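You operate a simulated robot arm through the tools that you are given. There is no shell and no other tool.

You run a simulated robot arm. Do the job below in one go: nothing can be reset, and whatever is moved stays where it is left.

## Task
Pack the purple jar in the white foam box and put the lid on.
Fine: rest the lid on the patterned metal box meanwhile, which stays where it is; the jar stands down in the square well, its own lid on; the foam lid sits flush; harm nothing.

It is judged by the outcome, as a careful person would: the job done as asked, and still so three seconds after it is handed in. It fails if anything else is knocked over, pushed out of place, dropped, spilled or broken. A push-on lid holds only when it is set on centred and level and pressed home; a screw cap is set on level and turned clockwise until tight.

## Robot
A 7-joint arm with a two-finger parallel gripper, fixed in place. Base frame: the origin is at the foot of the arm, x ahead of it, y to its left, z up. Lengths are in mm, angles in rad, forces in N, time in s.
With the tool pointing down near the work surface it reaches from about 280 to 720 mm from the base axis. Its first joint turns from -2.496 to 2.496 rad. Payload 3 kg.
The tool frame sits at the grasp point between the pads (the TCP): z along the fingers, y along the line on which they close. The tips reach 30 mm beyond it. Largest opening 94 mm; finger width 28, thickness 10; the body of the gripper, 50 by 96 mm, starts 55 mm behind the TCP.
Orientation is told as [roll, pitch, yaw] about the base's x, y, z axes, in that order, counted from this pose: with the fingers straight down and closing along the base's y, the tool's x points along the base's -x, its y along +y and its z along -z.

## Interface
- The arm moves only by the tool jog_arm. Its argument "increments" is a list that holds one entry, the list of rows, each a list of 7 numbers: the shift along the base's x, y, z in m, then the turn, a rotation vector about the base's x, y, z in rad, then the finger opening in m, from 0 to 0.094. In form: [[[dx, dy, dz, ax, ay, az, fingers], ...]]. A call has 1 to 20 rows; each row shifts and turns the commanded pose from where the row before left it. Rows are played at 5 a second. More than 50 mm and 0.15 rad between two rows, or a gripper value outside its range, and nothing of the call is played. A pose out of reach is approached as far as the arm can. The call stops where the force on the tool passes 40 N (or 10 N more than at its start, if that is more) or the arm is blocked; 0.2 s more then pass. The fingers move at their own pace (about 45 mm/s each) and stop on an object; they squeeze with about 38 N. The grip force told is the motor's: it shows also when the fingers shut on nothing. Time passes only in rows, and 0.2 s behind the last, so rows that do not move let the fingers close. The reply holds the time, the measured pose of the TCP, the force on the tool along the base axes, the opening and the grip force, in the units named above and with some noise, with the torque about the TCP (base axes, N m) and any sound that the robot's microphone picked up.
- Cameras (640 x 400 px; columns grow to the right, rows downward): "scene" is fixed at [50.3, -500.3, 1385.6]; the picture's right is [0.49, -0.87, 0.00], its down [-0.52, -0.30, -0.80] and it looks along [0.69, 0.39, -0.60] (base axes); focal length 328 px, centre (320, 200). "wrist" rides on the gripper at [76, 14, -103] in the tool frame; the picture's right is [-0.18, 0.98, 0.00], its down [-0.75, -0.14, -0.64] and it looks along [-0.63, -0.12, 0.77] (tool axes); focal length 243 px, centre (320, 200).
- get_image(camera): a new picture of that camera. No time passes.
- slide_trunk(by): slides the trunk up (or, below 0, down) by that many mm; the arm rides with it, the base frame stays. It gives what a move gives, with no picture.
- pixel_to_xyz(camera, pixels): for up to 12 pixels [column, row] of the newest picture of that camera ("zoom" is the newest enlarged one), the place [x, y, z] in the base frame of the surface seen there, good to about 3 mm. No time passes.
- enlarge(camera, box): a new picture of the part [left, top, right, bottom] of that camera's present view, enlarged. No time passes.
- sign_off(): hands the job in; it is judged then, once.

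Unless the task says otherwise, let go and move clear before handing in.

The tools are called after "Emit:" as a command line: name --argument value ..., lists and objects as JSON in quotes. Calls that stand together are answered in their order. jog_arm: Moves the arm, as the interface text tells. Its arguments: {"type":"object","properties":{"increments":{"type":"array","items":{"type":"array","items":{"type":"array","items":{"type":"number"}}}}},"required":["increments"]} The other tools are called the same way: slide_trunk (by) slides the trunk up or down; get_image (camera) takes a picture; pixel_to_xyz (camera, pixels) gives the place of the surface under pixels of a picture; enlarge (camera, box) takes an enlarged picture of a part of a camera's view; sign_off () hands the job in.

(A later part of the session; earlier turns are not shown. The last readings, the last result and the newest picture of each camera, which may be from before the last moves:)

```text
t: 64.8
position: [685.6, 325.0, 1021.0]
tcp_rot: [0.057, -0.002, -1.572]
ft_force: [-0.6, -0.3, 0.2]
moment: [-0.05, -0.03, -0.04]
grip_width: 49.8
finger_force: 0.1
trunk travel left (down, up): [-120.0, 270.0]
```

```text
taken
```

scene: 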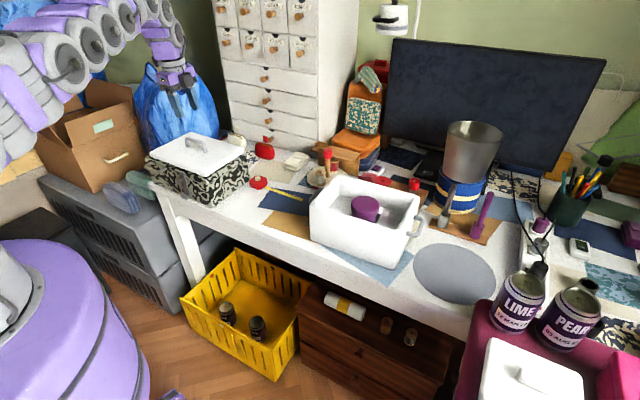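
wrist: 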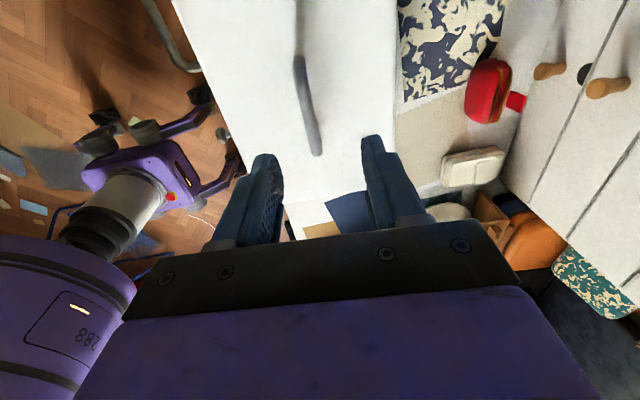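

The TCP is 2–3 mm off the earlier release pose of (682.9,323.5). I'll correct that and descend over the handle to z≈935 first.

Emit:
jog_arm --increments '[[[-0.0025, -0.0015, -0.01, 0, 0, 0, 0.05], [0, 0, -0.02, 0, 0, 0, 0.05], [0, 0, -0.025, 0, 0, 0, 0.05], [0, 0, -0.02, 0, 0, 0, 0.05], [0, 0, -0.011, 0, 0, 0, 0.05], [0, 0, 0, 0, 0, 0, 0.05]]]'

Emit:
get_image --camera "wrist"

Emit:
enlarge --camera "scene" --box '[130, 80, 290, 225]'

```text
t: 66.2
position: [681.7, 322.2, 936.4]
tcp_rot: [0.058, -0.002, -1.572]
ft_force: [0.0, 0.1, 0.6]
moment: [0.01, 0.01, -0.02]
grip_width: 50.0
finger_force: 0.0
trunk travel left (down, up): [-120.0, 270.0]
```

```text
taken
```

wrist: 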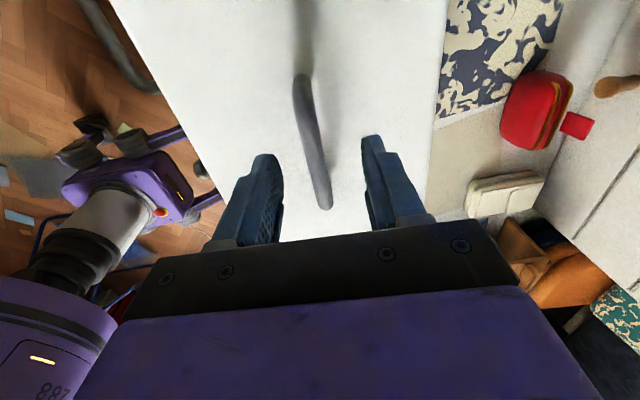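

```text
2.76 times, centred on (210, 152) of scene
```

zoom: 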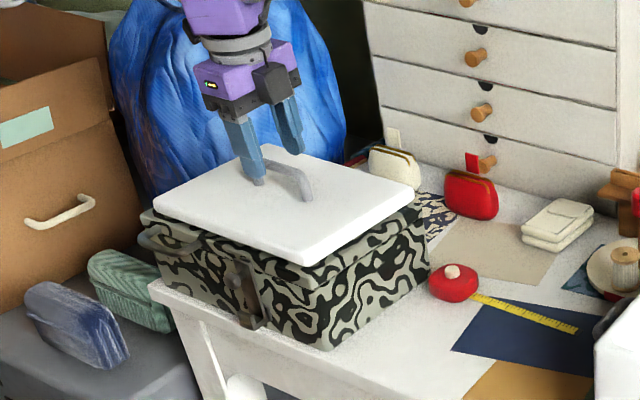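

The handle is centred between the fingers. I'll descend to z≈909.5 and compare with the picture taken at release.

Emit:
jog_arm --increments '[[[0.001, 0.001, -0.01, 0, 0, 0, 0.05], [0, 0, -0.01, 0, 0, 0, 0.05], [0, 0, -0.0065, 0, 0, 0, 0.05], [0, 0, 0, 0, 0, 0, 0.05]]]'

Emit:
get_image --camera "wrist"

```text
t: 67.2
position: [684.4, 324.5, 908.5]
tcp_rot: [0.059, -0.001, -1.57]
ft_force: [-0.6, 0.3, 0.0]
moment: [0.01, 0.0, 0.0]
grip_width: 49.8
finger_force: 0.3
trunk travel left (down, up): [-120.0, 270.0]
```

```text
taken
```

wrist: 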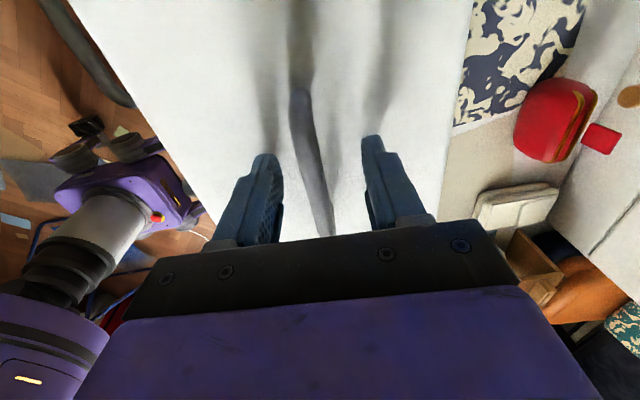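

The picture matches the release view to within a pixel or two. I'll close the fingers on the handle.

Emit:
jog_arm --increments '[[[-0.0005, -0.0005, 0.001, 0, 0, 0, 0.03], [0, 0, 0, 0, 0, 0, 0.015], [0, 0, 0, 0, 0, 0, 0.0], [0, 0, 0, 0, 0, 0, 0.0], [0, 0, 0, 0, 0, 0, 0.0], [0, 0, 0, 0, 0, 0, 0.0]]]'

Emit:
get_image --camera "wrist"

```text
t: 68.6
position: [683.6, 322.6, 909.5]
tcp_rot: [0.06, -0.001, -1.57]
ft_force: [1.3, 0.6, 1.0]
moment: [-0.02, -0.02, -0.01]
grip_width: 14.5
finger_force: 37.9
trunk travel left (down, up): [-120.0, 270.0]
```

```text
taken
```

wrist: 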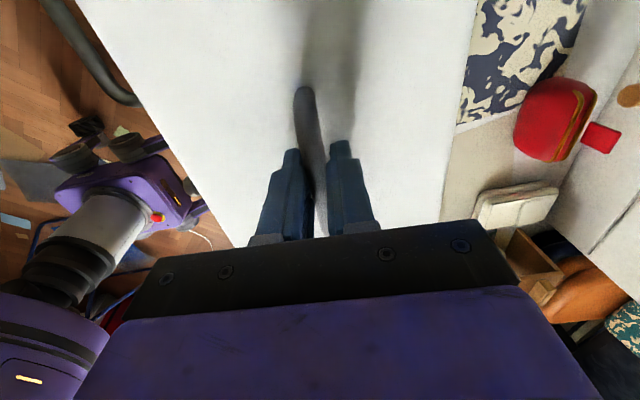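

Gripped at 14.5 mm, and the lid's outline in the picture matches the first pick-up. I'll lift it straight up.

Emit:
jog_arm --increments '[[[0, 0, 0.003, 0, 0, 0, 0.0], [0, 0, 0.005, 0, 0, 0, 0.0], [0, 0, 0.012, 0, 0, 0, 0.0], [0, 0, 0.02, 0, 0, 0, 0.0], [0, 0, 0.02, 0, 0, 0, 0.0], [0, 0, 0.02, 0, 0, 0, 0.0], [0, 0, 0.02, 0, 0, 0, 0.0], [0, 0, 0, 0, 0, 0, 0.0]]]'

Emit:
enlarge --camera "scene" --box '[130, 60, 290, 225]'

```text
t: 70.4
position: [684.3, 324.7, 1011.0]
tcp_rot: [0.06, -0.002, -1.57]
ft_force: [0.7, 0.5, -0.5]
moment: [-0.01, 0.04, -0.02]
grip_width: 14.0
finger_force: 37.5
trunk travel left (down, up): [-120.0, 270.0]
```

```text
2.42 times, centred on (210, 142) of scene
```

zoom: 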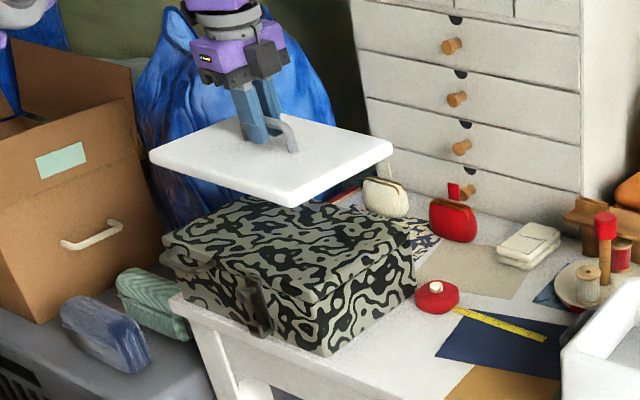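

The lid hangs level and the patterned box hasn't moved. I'll carry the lid back towards the foam box.

Emit:
jog_arm --increments '[[[0.001, -0.02, 0, 0, 0, 0, 0.0], [0.001, -0.03, 0, 0, 0, 0, 0.0], [0.001, -0.03, 0, 0, 0, 0, 0.0], [0.001, -0.03, 0, 0, 0, 0, 0.0], [0.001, -0.03, 0, 0, 0, 0, 0.0], [0.001, -0.03, 0, 0, 0, 0, 0.0], [0.001, -0.03, 0, 0, 0, 0, 0.0], [0.001, -0.03, 0, 0, 0, 0, 0.0], [0.001, -0.03, 0, 0, 0, 0, 0.0], [0.001, -0.03, 0, 0, 0, 0, 0.0], [0.001, -0.03, 0, 0, 0, 0, 0.0], [0.001, -0.03, 0, 0, 0, 0, 0.0], [0.001, -0.03, 0, 0, 0, 0, 0.0], [0.001, -0.03, 0, 0, 0, 0, 0.0], [0.001, -0.03, 0, 0, 0, 0, 0.0], [0.001, -0.03, 0, 0, 0, 0, 0.0], [0, -0.02, 0, 0, 0, 0, 0.0], [0, 0, 0, 0, 0, 0, 0.0]]]'

Emit:
get_image --camera "scene"

```text
t: 74.2
position: [698.4, -168.9, 1009.5]
tcp_rot: [0.061, 0.001, -1.571]
ft_force: [0.0, 0.2, -0.9]
moment: [-0.01, 0.0, -0.01]
grip_width: 14.0
finger_force: 38.0
trunk travel left (down, up): [-120.0, 270.0]
```

```text
taken
```

scene: 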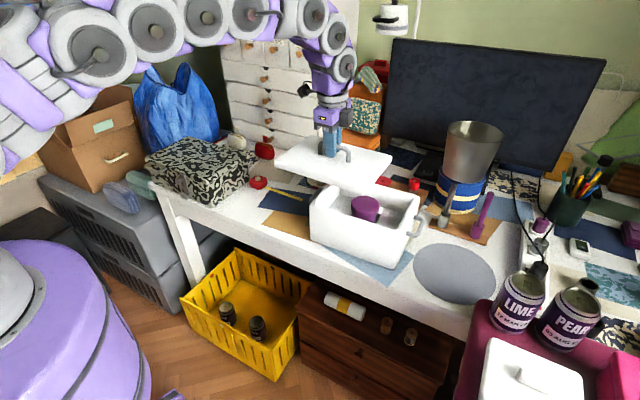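

The lid is at y≈−169 and level. I'll take it the rest of the way to above the box at about (709.8,-261.2).

Emit:
jog_arm --increments '[[[0.003, -0.025, 0, 0, 0, 0, 0.0], [0.003, -0.025, 0, 0, 0, 0, 0.0], [0.003, -0.025, 0, 0, 0, 0, 0.0], [0.002, -0.018, 0, 0, 0, 0, 0.0], [0, 0, 0, 0, 0, 0, 0.0], [0, 0, 0, 0, 0, 0, 0.0]]]'

Emit:
jog_arm --increments '[[[0, 0, 0, 0, 0, 0, 0.0]]]'

Emit:
jog_arm --increments '[[[0, 0, 0, 0, 0, 0, 0.0]]]'

Emit:
get_image --camera "scene"

Emit:
get_image --camera "wrist"

```text
t: 75.6
position: [710.9, -260.3, 1011.0]
tcp_rot: [0.059, 0.001, -1.57]
ft_force: [0.7, 0.1, -0.1]
moment: [-0.03, -0.03, 0.02]
grip_width: 10.5
finger_force: 37.9
trunk travel left (down, up): [-120.0, 270.0]
```

```text
t: 76.0
position: [709.7, -260.0, 1010.6]
tcp_rot: [0.059, 0.0, -1.571]
ft_force: [0.0, -1.1, -0.7]
moment: [-0.03, -0.02, -0.01]
grip_width: 10.8
finger_force: 38.3
trunk travel left (down, up): [-120.0, 270.0]
```

```text
t: 76.4
position: [710.4, -261.0, 1008.8]
tcp_rot: [0.061, 0.001, -1.57]
ft_force: [0.5, -0.2, -0.8]
moment: [-0.03, -0.01, -0.04]
grip_width: 10.8
finger_force: 38.4
trunk travel left (down, up): [-120.0, 270.0]
```

```text
taken
```

scene: 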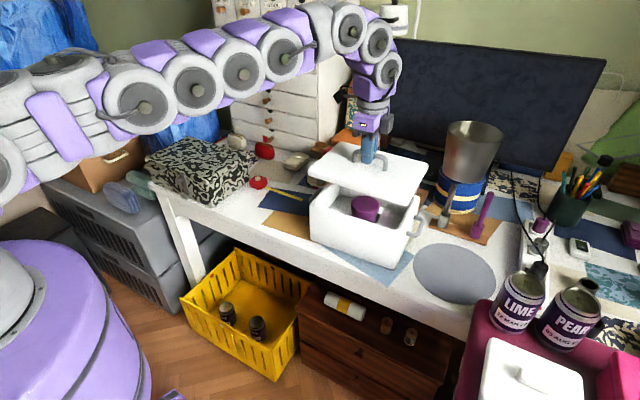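

```text
taken
```

wrist: 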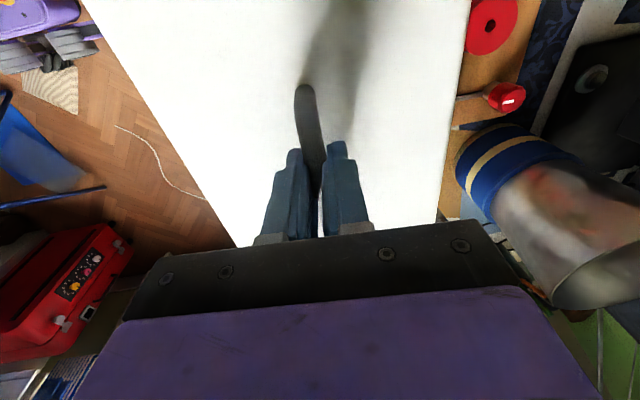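

The grip width has dropped from 14.0 to 10.8 mm, which may mean the bar is slipping in the pads. I'll look closely before moving again.

Emit:
enlarge --camera "wrist" --box '[240, 70, 400, 250]'

Emit:
enlarge --camera "scene" --box '[330, 95, 430, 195]'

Emit:
enlarge --camera "scene" --box '[295, 120, 445, 250]'

Emit:
pixel_to_xyz --camera "scene" --pixels '[[330, 165], [400, 185], [370, 180], [350, 150], [415, 165], [385, 167], [310, 170], [340, 185]]'

```text
2.22 times, centred on (320, 160) of wrist
```

zoom: 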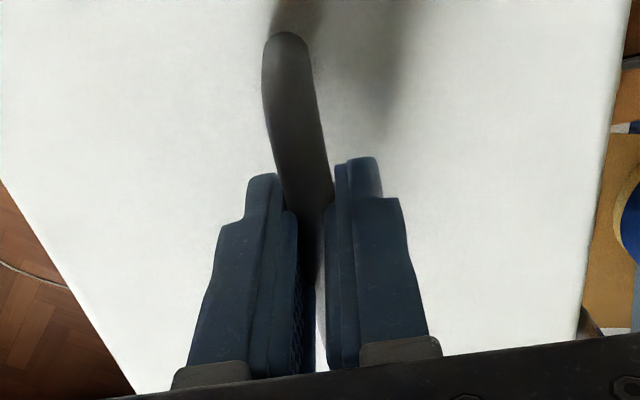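

```text
4.00 times, centred on (380, 145) of scene
```

zoom: 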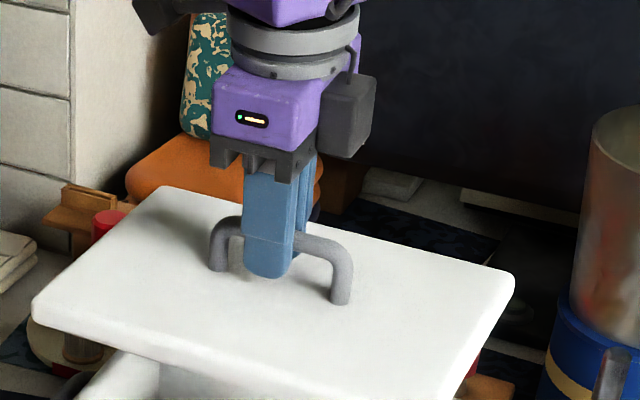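

```text
3.08 times, centred on (370, 185) of scene
```

zoom: 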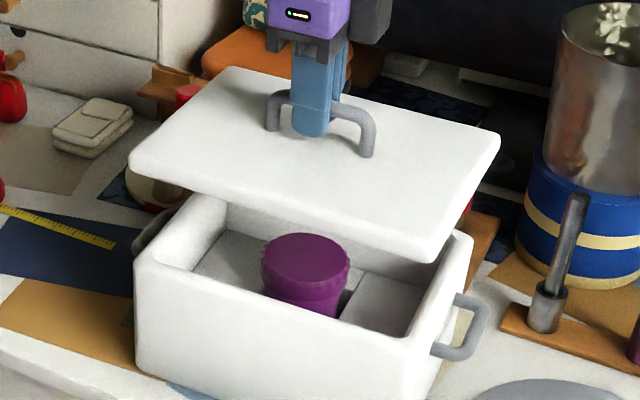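

```text
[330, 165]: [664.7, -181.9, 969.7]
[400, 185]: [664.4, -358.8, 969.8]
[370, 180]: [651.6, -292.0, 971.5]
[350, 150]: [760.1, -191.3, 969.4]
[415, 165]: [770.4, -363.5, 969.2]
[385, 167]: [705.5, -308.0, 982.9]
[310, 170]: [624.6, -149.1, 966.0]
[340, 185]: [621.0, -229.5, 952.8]
```

The lid reads z≈970 at all four sides, so it's still level but about 4–5 mm lower in the grip. I'll lower it now rather than hold it up here, stopping just above the rim.

Emit:
jog_arm --increments '[[[0, 0, -0.012, 0, 0, 0, 0.0], [0, 0, -0.018, 0, 0, 0, 0.0], [0, 0, -0.018, 0, 0, 0, 0.0], [0, 0, -0.012, 0, 0, 0, 0.0], [0, 0, -0.005, 0, 0, 0, 0.0]]]'

Emit:
get_image --camera "scene"

Emit:
enlarge --camera "scene" --box '[295, 140, 435, 270]'

Emit:
get_image --camera "wrist"

Emit:
pixel_to_xyz --camera "scene" --pixels '[[330, 187], [395, 207], [350, 172], [410, 187], [345, 195], [405, 200]]'

```text
t: 77.6
position: [710.0, -261.6, 944.2]
tcp_rot: [0.057, -0.001, -1.57]
ft_force: [-0.2, -0.4, -1.2]
moment: [0.01, 0.0, -0.03]
grip_width: 10.7
finger_force: 38.1
trunk travel left (down, up): [-120.0, 270.0]
```

```text
taken
```

scene: 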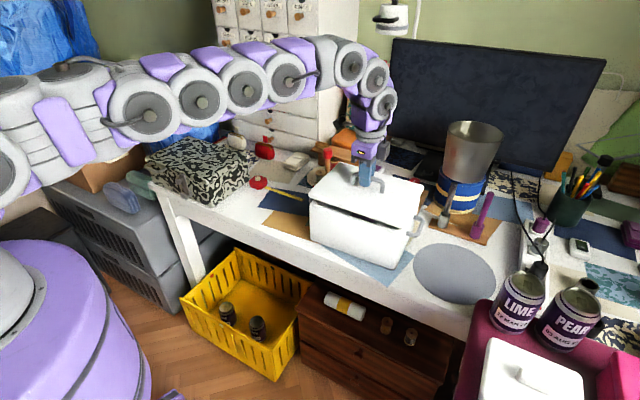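

```text
3.08 times, centred on (365, 205) of scene
```

zoom: 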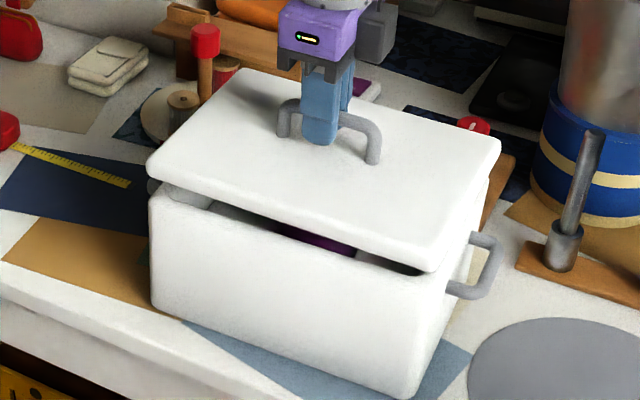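

```text
taken
```

wrist: 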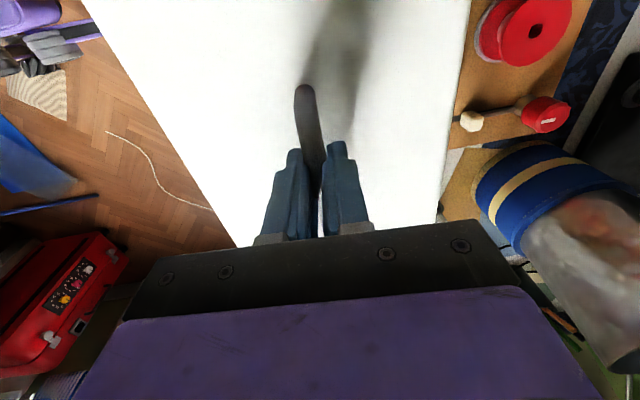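

```text
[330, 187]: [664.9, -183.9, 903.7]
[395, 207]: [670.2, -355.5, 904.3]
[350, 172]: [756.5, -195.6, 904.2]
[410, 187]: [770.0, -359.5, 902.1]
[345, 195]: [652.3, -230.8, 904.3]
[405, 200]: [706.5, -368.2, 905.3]
```

The lid is level at z≈904, about 19 mm above flush, with no further slip, and its outline is centred as at the first pick-up. I'll lower it in small steps into the rim.

Emit:
jog_arm --increments '[[[0, 0, -0.003, 0, 0, 0, 0.0], [0, 0, -0.003, 0, 0, 0, 0.0], [0, 0, -0.002, 0, 0, 0, 0.0], [0, 0, 0, 0, 0, 0, 0.0]]]'

Emit:
jog_arm --increments '[[[0, 0, -0.002, 0, 0, 0, 0.0], [0, 0, -0.002, 0, 0, 0, 0.0], [0, 0, 0, 0, 0, 0, 0.0]]]'

Emit:
enlarge --camera "scene" --box '[295, 140, 435, 270]'

```text
t: 78.6
position: [710.4, -261.2, 937.0]
tcp_rot: [0.059, 0.0, -1.571]
ft_force: [-1.3, 0.0, -0.5]
moment: [0.01, 0.03, 0.0]
grip_width: 10.7
finger_force: 37.8
trunk travel left (down, up): [-120.0, 270.0]
```

```text
t: 79.4
position: [709.1, -260.1, 934.3]
tcp_rot: [0.062, -0.001, -1.571]
ft_force: [-1.1, -0.3, 0.1]
moment: [0.11, -0.06, 0.03]
grip_width: 10.7
finger_force: 38.1
trunk travel left (down, up): [-120.0, 270.0]
```

```text
3.08 times, centred on (365, 205) of scene
```

zoom: 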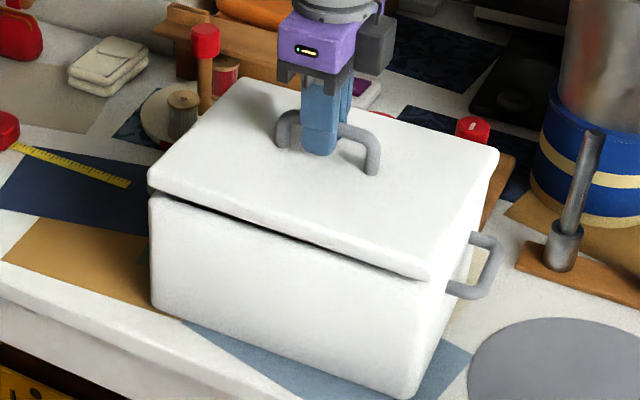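

The readings hint at first contact: z 934 against a commanded ~932 with a slight moment. I'll take another small step and watch the force and moment.

Emit:
jog_arm --increments '[[[0, 0, -0.0015, 0, 0, 0, 0.0], [0, 0, 0, 0, 0, 0, 0.0]]]'

Emit:
jog_arm --increments '[[[0, 0, -0.0015, 0, 0, 0, 0.0], [0, 0, 0, 0, 0, 0, 0.0]]]'

Emit:
get_image --camera "scene"

Emit:
pixel_to_xyz --camera "scene" --pixels '[[330, 190], [395, 210], [350, 175], [410, 190], [345, 198], [405, 203], [322, 200], [390, 222]]'

```text
t: 80.0
position: [710.0, -260.6, 931.2]
tcp_rot: [0.06, -0.001, -1.571]
ft_force: [-0.5, 0.3, 2.2]
moment: [0.07, -0.08, 0.03]
grip_width: 10.5
finger_force: 37.9
trunk travel left (down, up): [-120.0, 270.0]
```

```text
t: 80.6
position: [710.2, -261.6, 930.3]
tcp_rot: [0.059, 0.0, -1.57]
ft_force: [-1.6, 0.2, 0.8]
moment: [0.01, -0.11, -0.02]
grip_width: 10.7
finger_force: 37.7
trunk travel left (down, up): [-120.0, 270.0]
```

```text
taken
```

scene: 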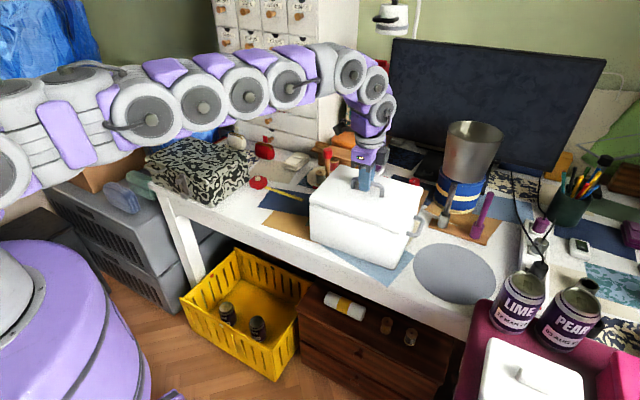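

```text
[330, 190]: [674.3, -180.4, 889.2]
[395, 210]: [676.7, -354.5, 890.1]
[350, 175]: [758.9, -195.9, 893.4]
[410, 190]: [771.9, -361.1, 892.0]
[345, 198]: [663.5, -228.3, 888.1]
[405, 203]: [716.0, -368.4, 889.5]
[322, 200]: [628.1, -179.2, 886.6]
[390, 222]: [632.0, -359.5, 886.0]
```

The lid is now tilted: the near side reads z≈886 and the far side z≈892–893. I'll look at the seam closely before pressing.

Emit:
enlarge --camera "scene" --box '[300, 150, 430, 260]'

Emit:
enlarge --camera "scene" --box '[380, 165, 440, 255]'

Emit:
enlarge --camera "scene" --box '[300, 150, 360, 230]'

Emit:
get_image --camera "wrist"

```text
3.64 times, centred on (365, 205) of scene
```

zoom: 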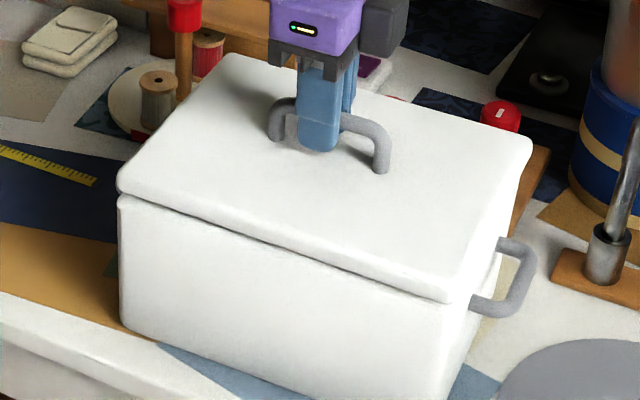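

```text
4.44 times, centred on (410, 210) of scene
```

zoom: 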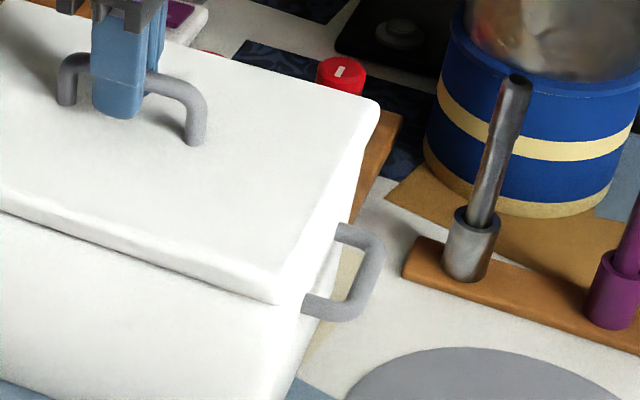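

```text
5.00 times, centred on (330, 190) of scene
```

zoom: 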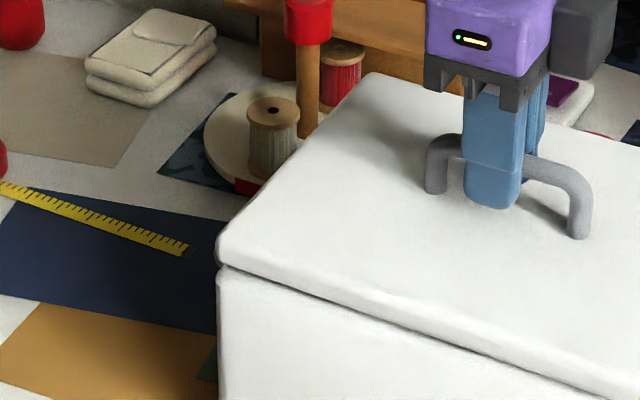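

```text
taken
```

wrist: 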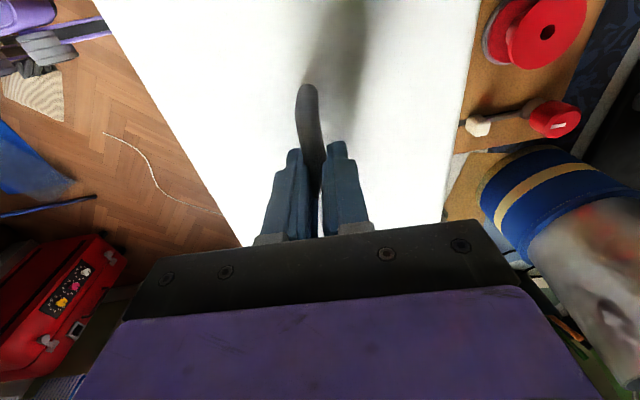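

The far side appears to be resting on the rim (far plug edge at about z 864) while the near side has entered, so the lid is probably a millimetre or two too far in +x. I'll compare the lid and box front faces to size the correction.

Emit:
enlarge --camera "scene" --box '[320, 190, 400, 250]'

Emit:
pixel_to_xyz --camera "zoom" --pixels '[[200, 130], [200, 150], [200, 200], [200, 250], [350, 180], [350, 205], [350, 260], [350, 320], [480, 225], [480, 250], [480, 300], [100, 110]]'

```text
6.67 times, centred on (360, 220) of scene
```

zoom: 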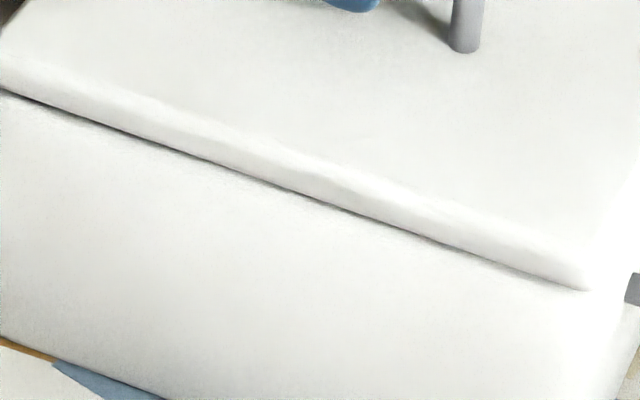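

```text
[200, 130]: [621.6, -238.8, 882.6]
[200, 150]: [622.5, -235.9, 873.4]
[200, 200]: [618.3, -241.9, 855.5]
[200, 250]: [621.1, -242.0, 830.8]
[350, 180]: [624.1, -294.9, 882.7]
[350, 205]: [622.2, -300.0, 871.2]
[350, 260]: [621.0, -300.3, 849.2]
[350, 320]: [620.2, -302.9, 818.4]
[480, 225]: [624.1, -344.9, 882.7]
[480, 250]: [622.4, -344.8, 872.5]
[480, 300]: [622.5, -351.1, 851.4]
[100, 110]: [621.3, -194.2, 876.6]
```

The lid front face is at x≈622.3 and the box front at x≈620.6, so the lid is about 2 mm forward. I'll ease up slightly, shift −2 mm in x, lower again gently and re-measure.

Emit:
jog_arm --increments '[[[0, 0, 0.002, 0, 0, 0, 0.0], [-0.001, 0, 0, 0, 0, 0, 0.0], [-0.001, 0, 0, 0, 0, 0, 0.0], [0, 0, -0.0015, 0, 0, 0, 0.0], [0, 0, 0, 0, 0, 0, 0.0]]]'

Emit:
get_image --camera "scene"

Emit:
pixel_to_xyz --camera "scene" --pixels '[[330, 190], [395, 210], [350, 175], [410, 190], [345, 198], [405, 203], [322, 200], [390, 222], [400, 182], [345, 172]]'

```text
t: 81.8
position: [708.9, -260.2, 931.7]
tcp_rot: [0.06, -0.001, -1.57]
ft_force: [0.1, -0.6, -0.7]
moment: [0.0, 0.01, -0.02]
grip_width: 10.6
finger_force: 37.8
trunk travel left (down, up): [-120.0, 270.0]
```

```text
taken
```

scene: 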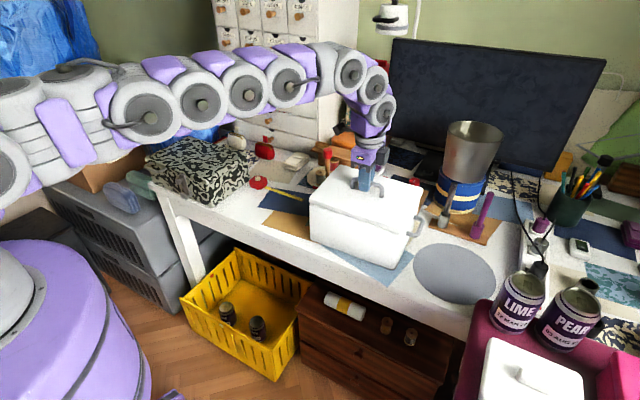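

```text
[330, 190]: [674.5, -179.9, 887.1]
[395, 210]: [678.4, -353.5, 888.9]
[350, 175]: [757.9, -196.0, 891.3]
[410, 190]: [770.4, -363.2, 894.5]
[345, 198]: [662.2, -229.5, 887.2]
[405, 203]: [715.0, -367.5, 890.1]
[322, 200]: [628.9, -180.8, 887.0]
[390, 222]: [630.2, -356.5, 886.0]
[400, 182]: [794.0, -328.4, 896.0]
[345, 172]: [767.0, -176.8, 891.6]
```

The lid is held slightly tilted by the grip with no contact force, the far side being about 6 mm high. I'll move it −x in 1 mm steps until the near plug face touches the near wall, so the far side can swing down.

Emit:
jog_arm --increments '[[[-0.001, 0, 0, 0, 0, 0, 0.0], [-0.001, 0, 0, 0, 0, 0, 0.0], [0, 0, 0, 0, 0, 0, 0.0]]]'

Emit:
jog_arm --increments '[[[0, 0, -0.0015, 0, 0, 0, 0.0], [0, 0, -0.0015, 0, 0, 0, 0.0], [0, 0, 0, 0, 0, 0, 0.0]]]'

Emit:
get_image --camera "scene"

Emit:
pixel_to_xyz --camera "scene" --pixels '[[330, 190], [395, 210], [350, 175], [410, 190], [345, 198], [405, 203], [322, 200], [390, 222], [400, 182], [345, 172]]'

```text
t: 82.6
position: [706.3, -262.3, 930.9]
tcp_rot: [0.06, -0.001, -1.571]
ft_force: [-0.6, -0.1, -1.5]
moment: [-0.03, 0.01, 0.01]
grip_width: 10.8
finger_force: 38.7
trunk travel left (down, up): [-120.0, 270.0]
```

```text
t: 83.4
position: [707.5, -261.5, 931.3]
tcp_rot: [0.063, -0.002, -1.57]
ft_force: [4.2, -0.7, 19.3]
moment: [0.23, -0.06, 0.02]
grip_width: 10.6
finger_force: 38.7
trunk travel left (down, up): [-120.0, 270.0]
```

```text
taken
```

scene: 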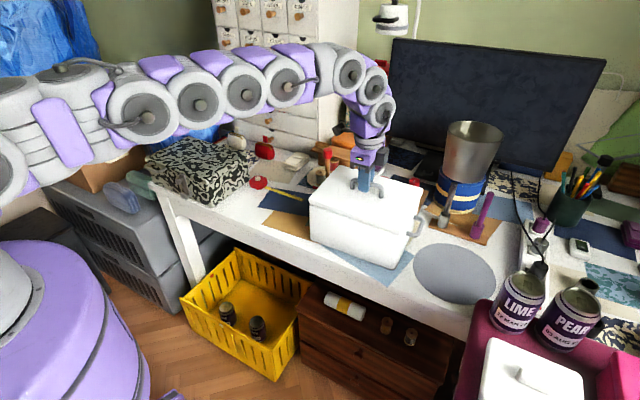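

```text
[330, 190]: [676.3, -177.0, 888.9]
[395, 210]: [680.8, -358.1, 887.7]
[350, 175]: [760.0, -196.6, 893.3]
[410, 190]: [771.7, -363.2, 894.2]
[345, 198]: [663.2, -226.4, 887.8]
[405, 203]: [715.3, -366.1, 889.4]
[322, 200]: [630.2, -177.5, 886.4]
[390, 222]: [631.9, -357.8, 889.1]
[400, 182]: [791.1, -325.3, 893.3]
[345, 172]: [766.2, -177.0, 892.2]
```

Contact is now 19 N with the TCP at z≈931, but the far side still reads z≈893 against 887 near. I'll take the same enlargement as at the start to compare the seam directly.

Emit:
enlarge --camera "scene" --box '[300, 160, 440, 280]'

Emit:
get_image --camera "wrist"

```text
3.33 times, centred on (370, 220) of scene
```

zoom: 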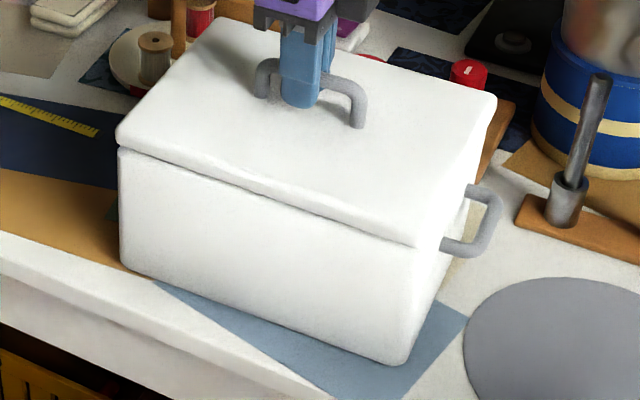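

```text
taken
```

wrist: 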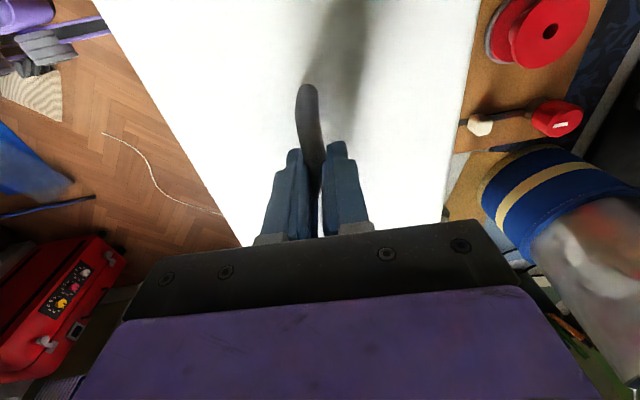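

Compared with the first enlargement, the lid's front-right corner looks shifted (now about (415,243)), which suggests a small yaw as well as the tilt. I'll measure the lid and box edges precisely on this zoom.

Emit:
enlarge --camera "scene" --box '[300, 160, 440, 280]'

Emit:
pixel_to_xyz --camera "zoom" --pixels '[[130, 145], [160, 162], [220, 182], [280, 205], [340, 222], [400, 240], [130, 190], [200, 210], [280, 235], [340, 260], [400, 280], [420, 245]]'

Emit:
pixel_to_xyz --camera "zoom" --pixels '[[425, 235], [440, 205], [460, 170], [480, 135], [490, 112], [262, 90], [357, 125], [290, 72], [340, 88], [215, 25], [485, 100], [430, 270]]'

```text
3.33 times, centred on (370, 220) of scene
```

zoom: 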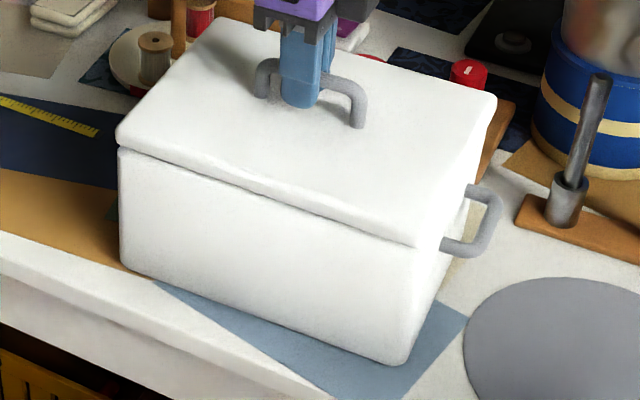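

```text
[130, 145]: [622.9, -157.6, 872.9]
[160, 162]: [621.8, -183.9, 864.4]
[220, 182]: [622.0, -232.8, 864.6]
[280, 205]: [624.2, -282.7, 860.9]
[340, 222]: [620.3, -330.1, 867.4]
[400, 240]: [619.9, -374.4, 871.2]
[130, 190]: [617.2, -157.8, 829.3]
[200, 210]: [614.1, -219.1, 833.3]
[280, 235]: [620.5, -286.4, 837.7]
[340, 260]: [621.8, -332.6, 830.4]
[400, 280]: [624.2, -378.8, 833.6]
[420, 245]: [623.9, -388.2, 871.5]
```

```text
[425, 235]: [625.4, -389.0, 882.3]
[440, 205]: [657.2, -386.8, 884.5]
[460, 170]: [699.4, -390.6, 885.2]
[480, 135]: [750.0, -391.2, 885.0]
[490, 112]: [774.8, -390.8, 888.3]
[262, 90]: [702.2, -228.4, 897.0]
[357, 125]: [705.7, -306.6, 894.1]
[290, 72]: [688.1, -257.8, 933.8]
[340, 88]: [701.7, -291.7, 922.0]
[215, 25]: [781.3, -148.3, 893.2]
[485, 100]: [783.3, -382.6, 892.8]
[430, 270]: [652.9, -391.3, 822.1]
```

Measured in the same camera, the box front face drifts from x≈616 to 624 along −y (yaw ≈ +0.05). The lid front is straight (yaw ≈ 0), so it must be turned about +0.06 and levelled before seating. I'll raise it clear, yaw +0.06 and measure again.

Emit:
jog_arm --increments '[[[0, 0, 0.003, 0, 0, 0, 0.0], [0, 0, 0.005, 0, 0, 0, 0.0], [0, 0, 0.006, 0, 0, 0, 0.0], [0.002, 0, 0.002, 0, 0, 0.03, 0.0], [0.0, 0, 0, 0, 0, 0.03, 0.0], [0, 0, 0, 0, 0, 0, 0.0]]]'

Emit:
enlarge --camera "scene" --box '[300, 150, 440, 270]'

Emit:
get_image --camera "wrist"

Emit:
get_image --camera "scene"

Emit:
pixel_to_xyz --camera "scene" --pixels '[[330, 187], [395, 207], [350, 172], [410, 187], [345, 195], [405, 200], [322, 196], [390, 219], [400, 178], [345, 169]]'

```text
t: 84.8
position: [709.0, -261.0, 942.8]
tcp_rot: [0.06, 0.002, -1.511]
ft_force: [0.1, -0.2, -0.8]
moment: [0.0, 0.02, 0.01]
grip_width: 10.6
finger_force: 37.7
trunk travel left (down, up): [-120.0, 270.0]
```

```text
3.33 times, centred on (370, 210) of scene
```

zoom: 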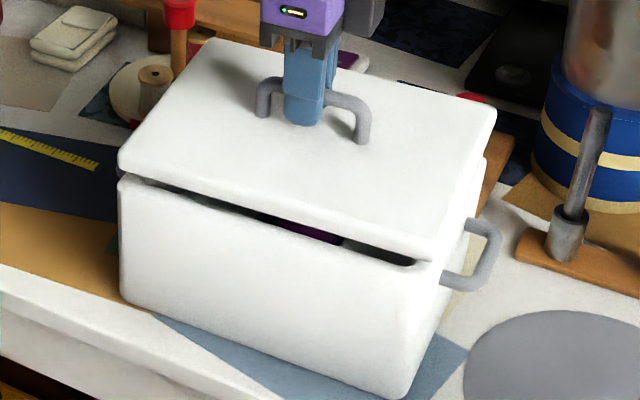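

```text
taken
```

wrist: 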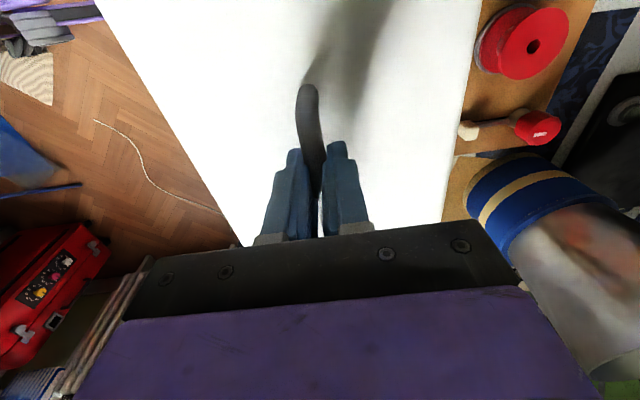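

```text
taken
```

scene: 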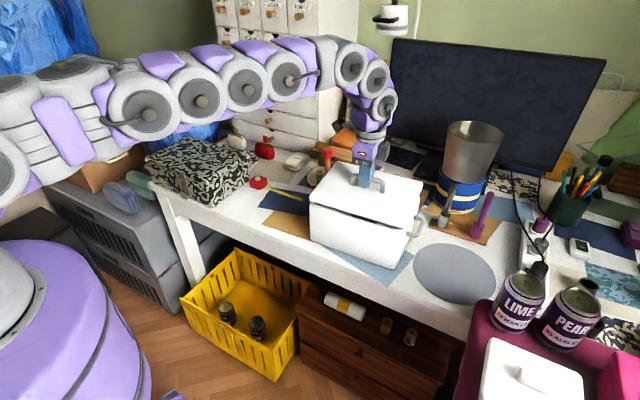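

```text
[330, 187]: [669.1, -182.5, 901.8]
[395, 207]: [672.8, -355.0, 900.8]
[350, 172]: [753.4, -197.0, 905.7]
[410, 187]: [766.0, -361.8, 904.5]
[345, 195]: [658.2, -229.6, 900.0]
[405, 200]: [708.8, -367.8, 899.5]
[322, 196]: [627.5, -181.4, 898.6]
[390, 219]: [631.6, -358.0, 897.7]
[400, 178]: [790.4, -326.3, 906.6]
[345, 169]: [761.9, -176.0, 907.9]
```

After the yaw the lid's front-right corner sits directly above the box corner, but the far side is still about 8 mm high. To level it in the grip, I'll shift −8 mm in x so only the near plug edge meets the near rim, then press it lightly.

Emit:
jog_arm --increments '[[[-0.004, 0, 0, 0, 0, 0, 0.0], [-0.004, 0, 0, 0, 0, 0, 0.0], [0, 0, -0.002, 0, 0, 0, 0.0], [0, 0, -0.002, 0, 0, 0, 0.0], [0, 0, 0, 0, 0, 0, 0.0]]]'

Emit:
jog_arm --increments '[[[0, 0, -0.0015, 0, 0, 0, 0.0], [0, 0, -0.0015, 0, 0, 0, 0.0], [0, 0, 0, 0, 0, 0, 0.0]]]'

Emit:
get_image --camera "scene"

Emit:
pixel_to_xyz --camera "scene" --pixels '[[330, 190], [395, 210], [350, 175], [410, 190], [345, 198], [405, 203], [322, 199], [390, 222], [400, 180], [345, 171]]'

```text
t: 86.0
position: [700.2, -261.6, 940.8]
tcp_rot: [0.06, 0.0, -1.511]
ft_force: [0.6, -0.6, -1.5]
moment: [-0.02, 0.03, 0.01]
grip_width: 10.4
finger_force: 38.2
trunk travel left (down, up): [-120.0, 270.0]
```

```text
t: 86.8
position: [699.8, -260.6, 937.5]
tcp_rot: [0.058, 0.001, -1.512]
ft_force: [1.4, 1.0, 0.2]
moment: [-0.11, 0.01, 0.01]
grip_width: 10.9
finger_force: 38.0
trunk travel left (down, up): [-120.0, 270.0]
```

```text
taken
```

scene: 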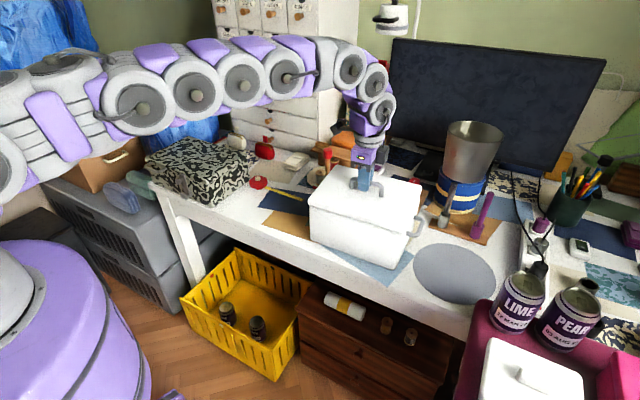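

```text
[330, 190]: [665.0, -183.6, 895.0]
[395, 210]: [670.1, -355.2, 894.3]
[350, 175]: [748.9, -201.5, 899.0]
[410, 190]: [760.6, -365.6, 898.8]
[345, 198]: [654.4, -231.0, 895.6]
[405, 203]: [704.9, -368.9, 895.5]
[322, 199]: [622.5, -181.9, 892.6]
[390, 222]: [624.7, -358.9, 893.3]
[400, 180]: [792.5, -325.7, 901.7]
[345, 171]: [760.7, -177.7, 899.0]
```

The near side reads 893 with the first light contact starting. I'll continue lowering 3 mm in small steps so the near rim tips the lid level.

Emit:
jog_arm --increments '[[[0, 0, -0.0015, 0, 0, 0, 0.0], [0, 0, -0.0015, 0, 0, 0, 0.0], [0, 0, 0, 0, 0, 0, 0.0]]]'

Emit:
get_image --camera "scene"

Emit:
pixel_to_xyz --camera "scene" --pixels '[[330, 190], [395, 210], [350, 175], [410, 190], [345, 198], [405, 203], [322, 199], [390, 222], [400, 180], [345, 171]]'

```text
t: 87.6
position: [700.5, -261.4, 932.9]
tcp_rot: [0.059, -0.001, -1.511]
ft_force: [1.0, 0.1, 0.6]
moment: [-0.21, 0.07, 0.09]
grip_width: 10.5
finger_force: 37.8
trunk travel left (down, up): [-120.0, 270.0]
```

```text
taken
```

scene: 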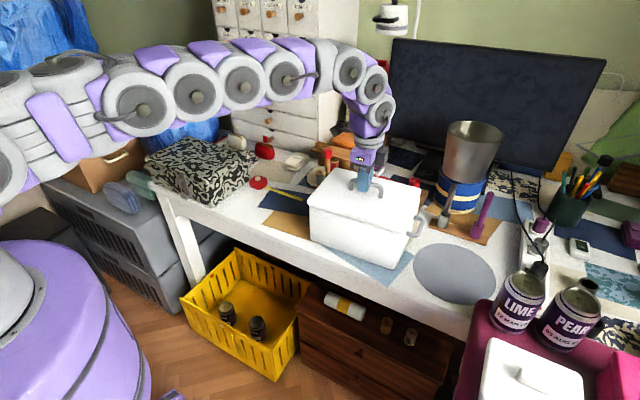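

```text
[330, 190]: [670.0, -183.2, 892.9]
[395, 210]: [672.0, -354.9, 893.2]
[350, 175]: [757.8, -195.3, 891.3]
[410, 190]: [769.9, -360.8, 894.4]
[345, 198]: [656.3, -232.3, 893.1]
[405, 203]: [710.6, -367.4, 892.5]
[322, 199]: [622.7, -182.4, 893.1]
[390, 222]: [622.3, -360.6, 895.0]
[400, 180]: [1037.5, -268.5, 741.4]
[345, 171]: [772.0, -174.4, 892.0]
```

The lid now reads z≈893 on all sides, so it's level and resting on the near rim. I'll raise it 3 mm, shift +9.3 mm back to centre, and compare lid and box edges before lowering.

Emit:
jog_arm --increments '[[[0, 0, 0.004, 0, 0, 0, 0.0], [0.003, 0, 0, 0, 0, 0, 0.0], [0.0033, 0, 0, 0, 0, 0, 0.0], [0.003, 0, 0, 0, 0, 0, 0.0], [0, 0, 0, 0, 0, 0, 0.0]]]'

Emit:
jog_arm --increments '[[[0, 0, 0, 0, 0, 0, 0.0]]]'

Emit:
enlarge --camera "scene" --box '[300, 150, 440, 270]'

Emit:
pixel_to_xyz --camera "zoom" --pixels '[[135, 175], [180, 188], [240, 205], [300, 222], [360, 240], [410, 255], [135, 220], [180, 235], [240, 255], [300, 275], [360, 295], [400, 310]]'

Emit:
pixel_to_xyz --camera "zoom" --pixels '[[445, 235], [455, 215], [470, 180], [485, 145], [430, 310], [440, 285], [450, 262], [415, 340], [250, 150], [420, 200], [300, 70], [450, 120]]'

```text
t: 88.8
position: [709.5, -261.1, 937.3]
tcp_rot: [0.059, 0.001, -1.51]
ft_force: [-0.4, 0.1, -0.8]
moment: [0.01, -0.01, 0.01]
grip_width: 10.9
finger_force: 37.9
trunk travel left (down, up): [-120.0, 270.0]
```

```text
t: 89.2
position: [710.0, -262.0, 937.7]
tcp_rot: [0.059, -0.001, -1.511]
ft_force: [-0.5, 0.2, -1.3]
moment: [0.02, -0.01, -0.01]
grip_width: 10.7
finger_force: 37.8
trunk travel left (down, up): [-120.0, 270.0]
```

```text
3.33 times, centred on (370, 210) of scene
```

zoom: 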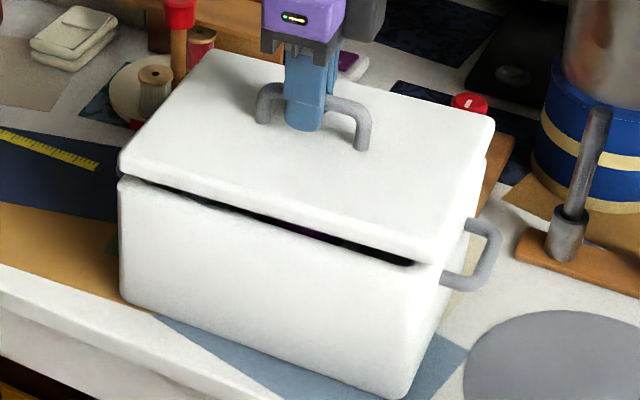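

```text
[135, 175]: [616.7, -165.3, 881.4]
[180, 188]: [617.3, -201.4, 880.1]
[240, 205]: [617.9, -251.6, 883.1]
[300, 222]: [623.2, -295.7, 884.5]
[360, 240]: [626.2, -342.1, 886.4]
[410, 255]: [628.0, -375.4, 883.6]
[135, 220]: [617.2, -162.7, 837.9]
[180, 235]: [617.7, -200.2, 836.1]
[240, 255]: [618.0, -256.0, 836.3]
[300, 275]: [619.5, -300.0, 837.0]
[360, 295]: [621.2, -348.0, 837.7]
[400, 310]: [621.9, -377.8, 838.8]
```

```text
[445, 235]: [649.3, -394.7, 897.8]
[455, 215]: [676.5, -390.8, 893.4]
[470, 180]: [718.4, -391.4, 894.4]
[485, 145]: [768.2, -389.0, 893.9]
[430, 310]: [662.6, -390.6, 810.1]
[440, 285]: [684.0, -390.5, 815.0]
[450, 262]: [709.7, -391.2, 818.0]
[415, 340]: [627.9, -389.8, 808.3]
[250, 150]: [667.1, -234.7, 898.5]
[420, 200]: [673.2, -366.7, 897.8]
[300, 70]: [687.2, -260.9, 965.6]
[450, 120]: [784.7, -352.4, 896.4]
```

The lid is level at z≈897, with its front face at x≈621.5 against the box's ≈619.5 and the right sides both at y≈−391. I'll shift −1 mm in x and lower in small steps, watching for contact.

Emit:
jog_arm --increments '[[[-0.001, 0, -0.002, 0, 0, 0, 0.0], [0, 0, -0.002, 0, 0, 0, 0.0], [0, 0, 0, 0, 0, 0, 0.0]]]'

Emit:
jog_arm --increments '[[[0, 0, -0.0015, 0, 0, 0, 0.0], [0, 0, 0, 0, 0, 0, 0.0]]]'

Emit:
jog_arm --increments '[[[0, 0, -0.0015, 0, 0, 0, 0.0], [0, 0, 0, 0, 0, 0, 0.0]]]'

Emit:
get_image --camera "scene"

Emit:
pixel_to_xyz --camera "scene" --pixels '[[330, 190], [395, 210], [350, 175], [410, 190], [345, 198], [405, 203], [322, 199], [390, 222], [395, 182], [345, 173]]'

```text
t: 90.0
position: [706.5, -261.2, 934.4]
tcp_rot: [0.059, -0.001, -1.512]
ft_force: [0.7, 0.3, -0.3]
moment: [0.0, 0.0, -0.03]
grip_width: 10.5
finger_force: 38.2
trunk travel left (down, up): [-120.0, 270.0]
```

```text
t: 90.6
position: [708.9, -261.0, 932.8]
tcp_rot: [0.059, 0.0, -1.512]
ft_force: [0.8, 0.7, 1.1]
moment: [-0.14, 0.07, 0.06]
grip_width: 11.2
finger_force: 38.0
trunk travel left (down, up): [-120.0, 270.0]
```

```text
t: 91.2
position: [708.7, -261.5, 930.3]
tcp_rot: [0.059, 0.0, -1.51]
ft_force: [0.7, 1.0, 0.4]
moment: [0.12, 0.08, -0.07]
grip_width: 10.7
finger_force: 37.5
trunk travel left (down, up): [-120.0, 270.0]
```

```text
taken
```

scene: 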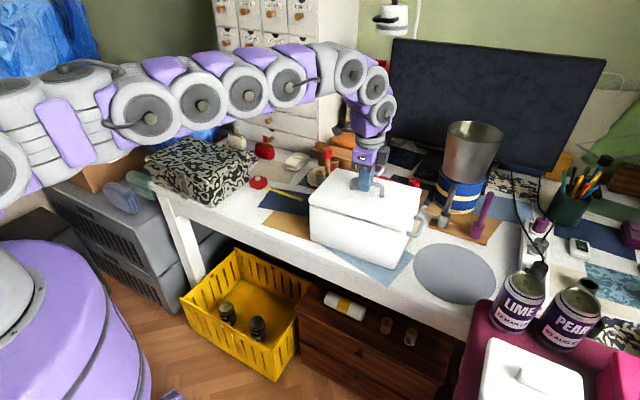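

```text
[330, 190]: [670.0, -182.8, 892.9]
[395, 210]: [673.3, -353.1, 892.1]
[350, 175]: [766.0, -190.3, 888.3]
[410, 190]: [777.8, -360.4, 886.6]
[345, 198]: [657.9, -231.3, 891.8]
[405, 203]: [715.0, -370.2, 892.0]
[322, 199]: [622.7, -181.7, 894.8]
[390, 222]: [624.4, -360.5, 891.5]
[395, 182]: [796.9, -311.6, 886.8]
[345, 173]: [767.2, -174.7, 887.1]
```

Now the near-left corner reads 894.8 while the far side has dropped to 887, so the near-left is catching and the lid was turned slightly too far. I'll raise it, take back 0.025 of yaw, level it with −0.045 pitch and re-measure.

Emit:
jog_arm --increments '[[[0, 0, 0.003, 0, 0, 0, 0.0], [0, 0, 0.005, 0, 0, 0, 0.0], [0.0007, 0, 0.002, 0, -0.0225, 0, 0.0], [0, 0, 0, 0, -0.0225, 0, 0.0], [0, 0, 0, 0, 0, -0.025, 0.0], [0, 0, 0, 0, 0, 0, 0.0]]]'

Emit:
jog_arm --increments '[[[0, 0, 0, 0, 0, 0, 0.0]]]'

Emit:
enlarge --camera "scene" --box '[300, 150, 440, 270]'

Emit:
pixel_to_xyz --camera "zoom" --pixels '[[135, 175], [180, 188], [240, 205], [300, 222], [360, 240], [410, 255], [135, 220], [180, 235], [240, 255], [300, 275], [360, 295], [400, 310]]'

Emit:
pixel_to_xyz --camera "zoom" --pixels '[[445, 235], [455, 215], [470, 180], [485, 145], [150, 150], [250, 180], [380, 225], [440, 180], [250, 150], [420, 200], [230, 60], [450, 120]]'

```text
t: 92.6
position: [708.9, -260.5, 941.7]
tcp_rot: [0.105, -0.003, -1.537]
ft_force: [0.5, 0.6, -1.0]
moment: [0.0, 0.0, 0.01]
grip_width: 10.5
finger_force: 37.8
trunk travel left (down, up): [-120.0, 270.0]
```

```text
t: 93.0
position: [709.5, -261.7, 941.6]
tcp_rot: [0.106, -0.003, -1.535]
ft_force: [-0.5, -0.4, -0.3]
moment: [-0.04, 0.01, 0.01]
grip_width: 10.6
finger_force: 37.8
trunk travel left (down, up): [-120.0, 270.0]
```

```text
3.33 times, centred on (370, 210) of scene
```

zoom: 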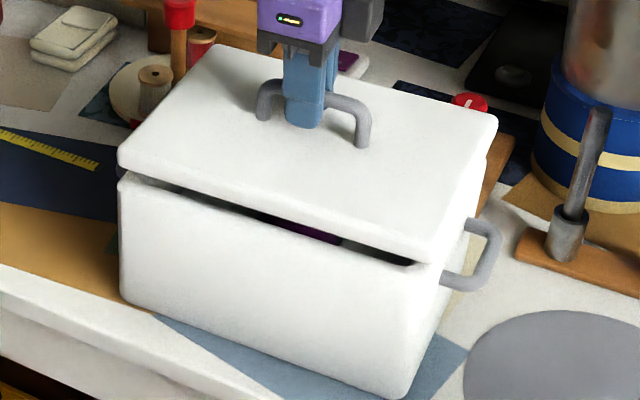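

```text
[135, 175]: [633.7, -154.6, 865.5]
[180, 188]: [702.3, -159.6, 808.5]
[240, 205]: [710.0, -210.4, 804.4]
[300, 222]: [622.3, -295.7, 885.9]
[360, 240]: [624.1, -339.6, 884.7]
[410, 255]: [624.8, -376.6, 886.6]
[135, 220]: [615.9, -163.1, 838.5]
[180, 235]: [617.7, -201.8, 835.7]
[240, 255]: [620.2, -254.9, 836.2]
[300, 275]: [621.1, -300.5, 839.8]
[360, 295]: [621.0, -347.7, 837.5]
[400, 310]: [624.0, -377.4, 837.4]
```

```text
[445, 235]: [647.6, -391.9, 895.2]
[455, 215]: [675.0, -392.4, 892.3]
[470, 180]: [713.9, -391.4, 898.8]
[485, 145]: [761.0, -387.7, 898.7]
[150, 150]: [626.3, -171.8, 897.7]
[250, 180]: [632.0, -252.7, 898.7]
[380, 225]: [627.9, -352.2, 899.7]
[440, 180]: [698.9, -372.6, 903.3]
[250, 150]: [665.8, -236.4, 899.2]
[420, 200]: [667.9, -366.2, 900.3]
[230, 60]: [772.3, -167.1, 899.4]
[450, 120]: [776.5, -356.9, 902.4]
```

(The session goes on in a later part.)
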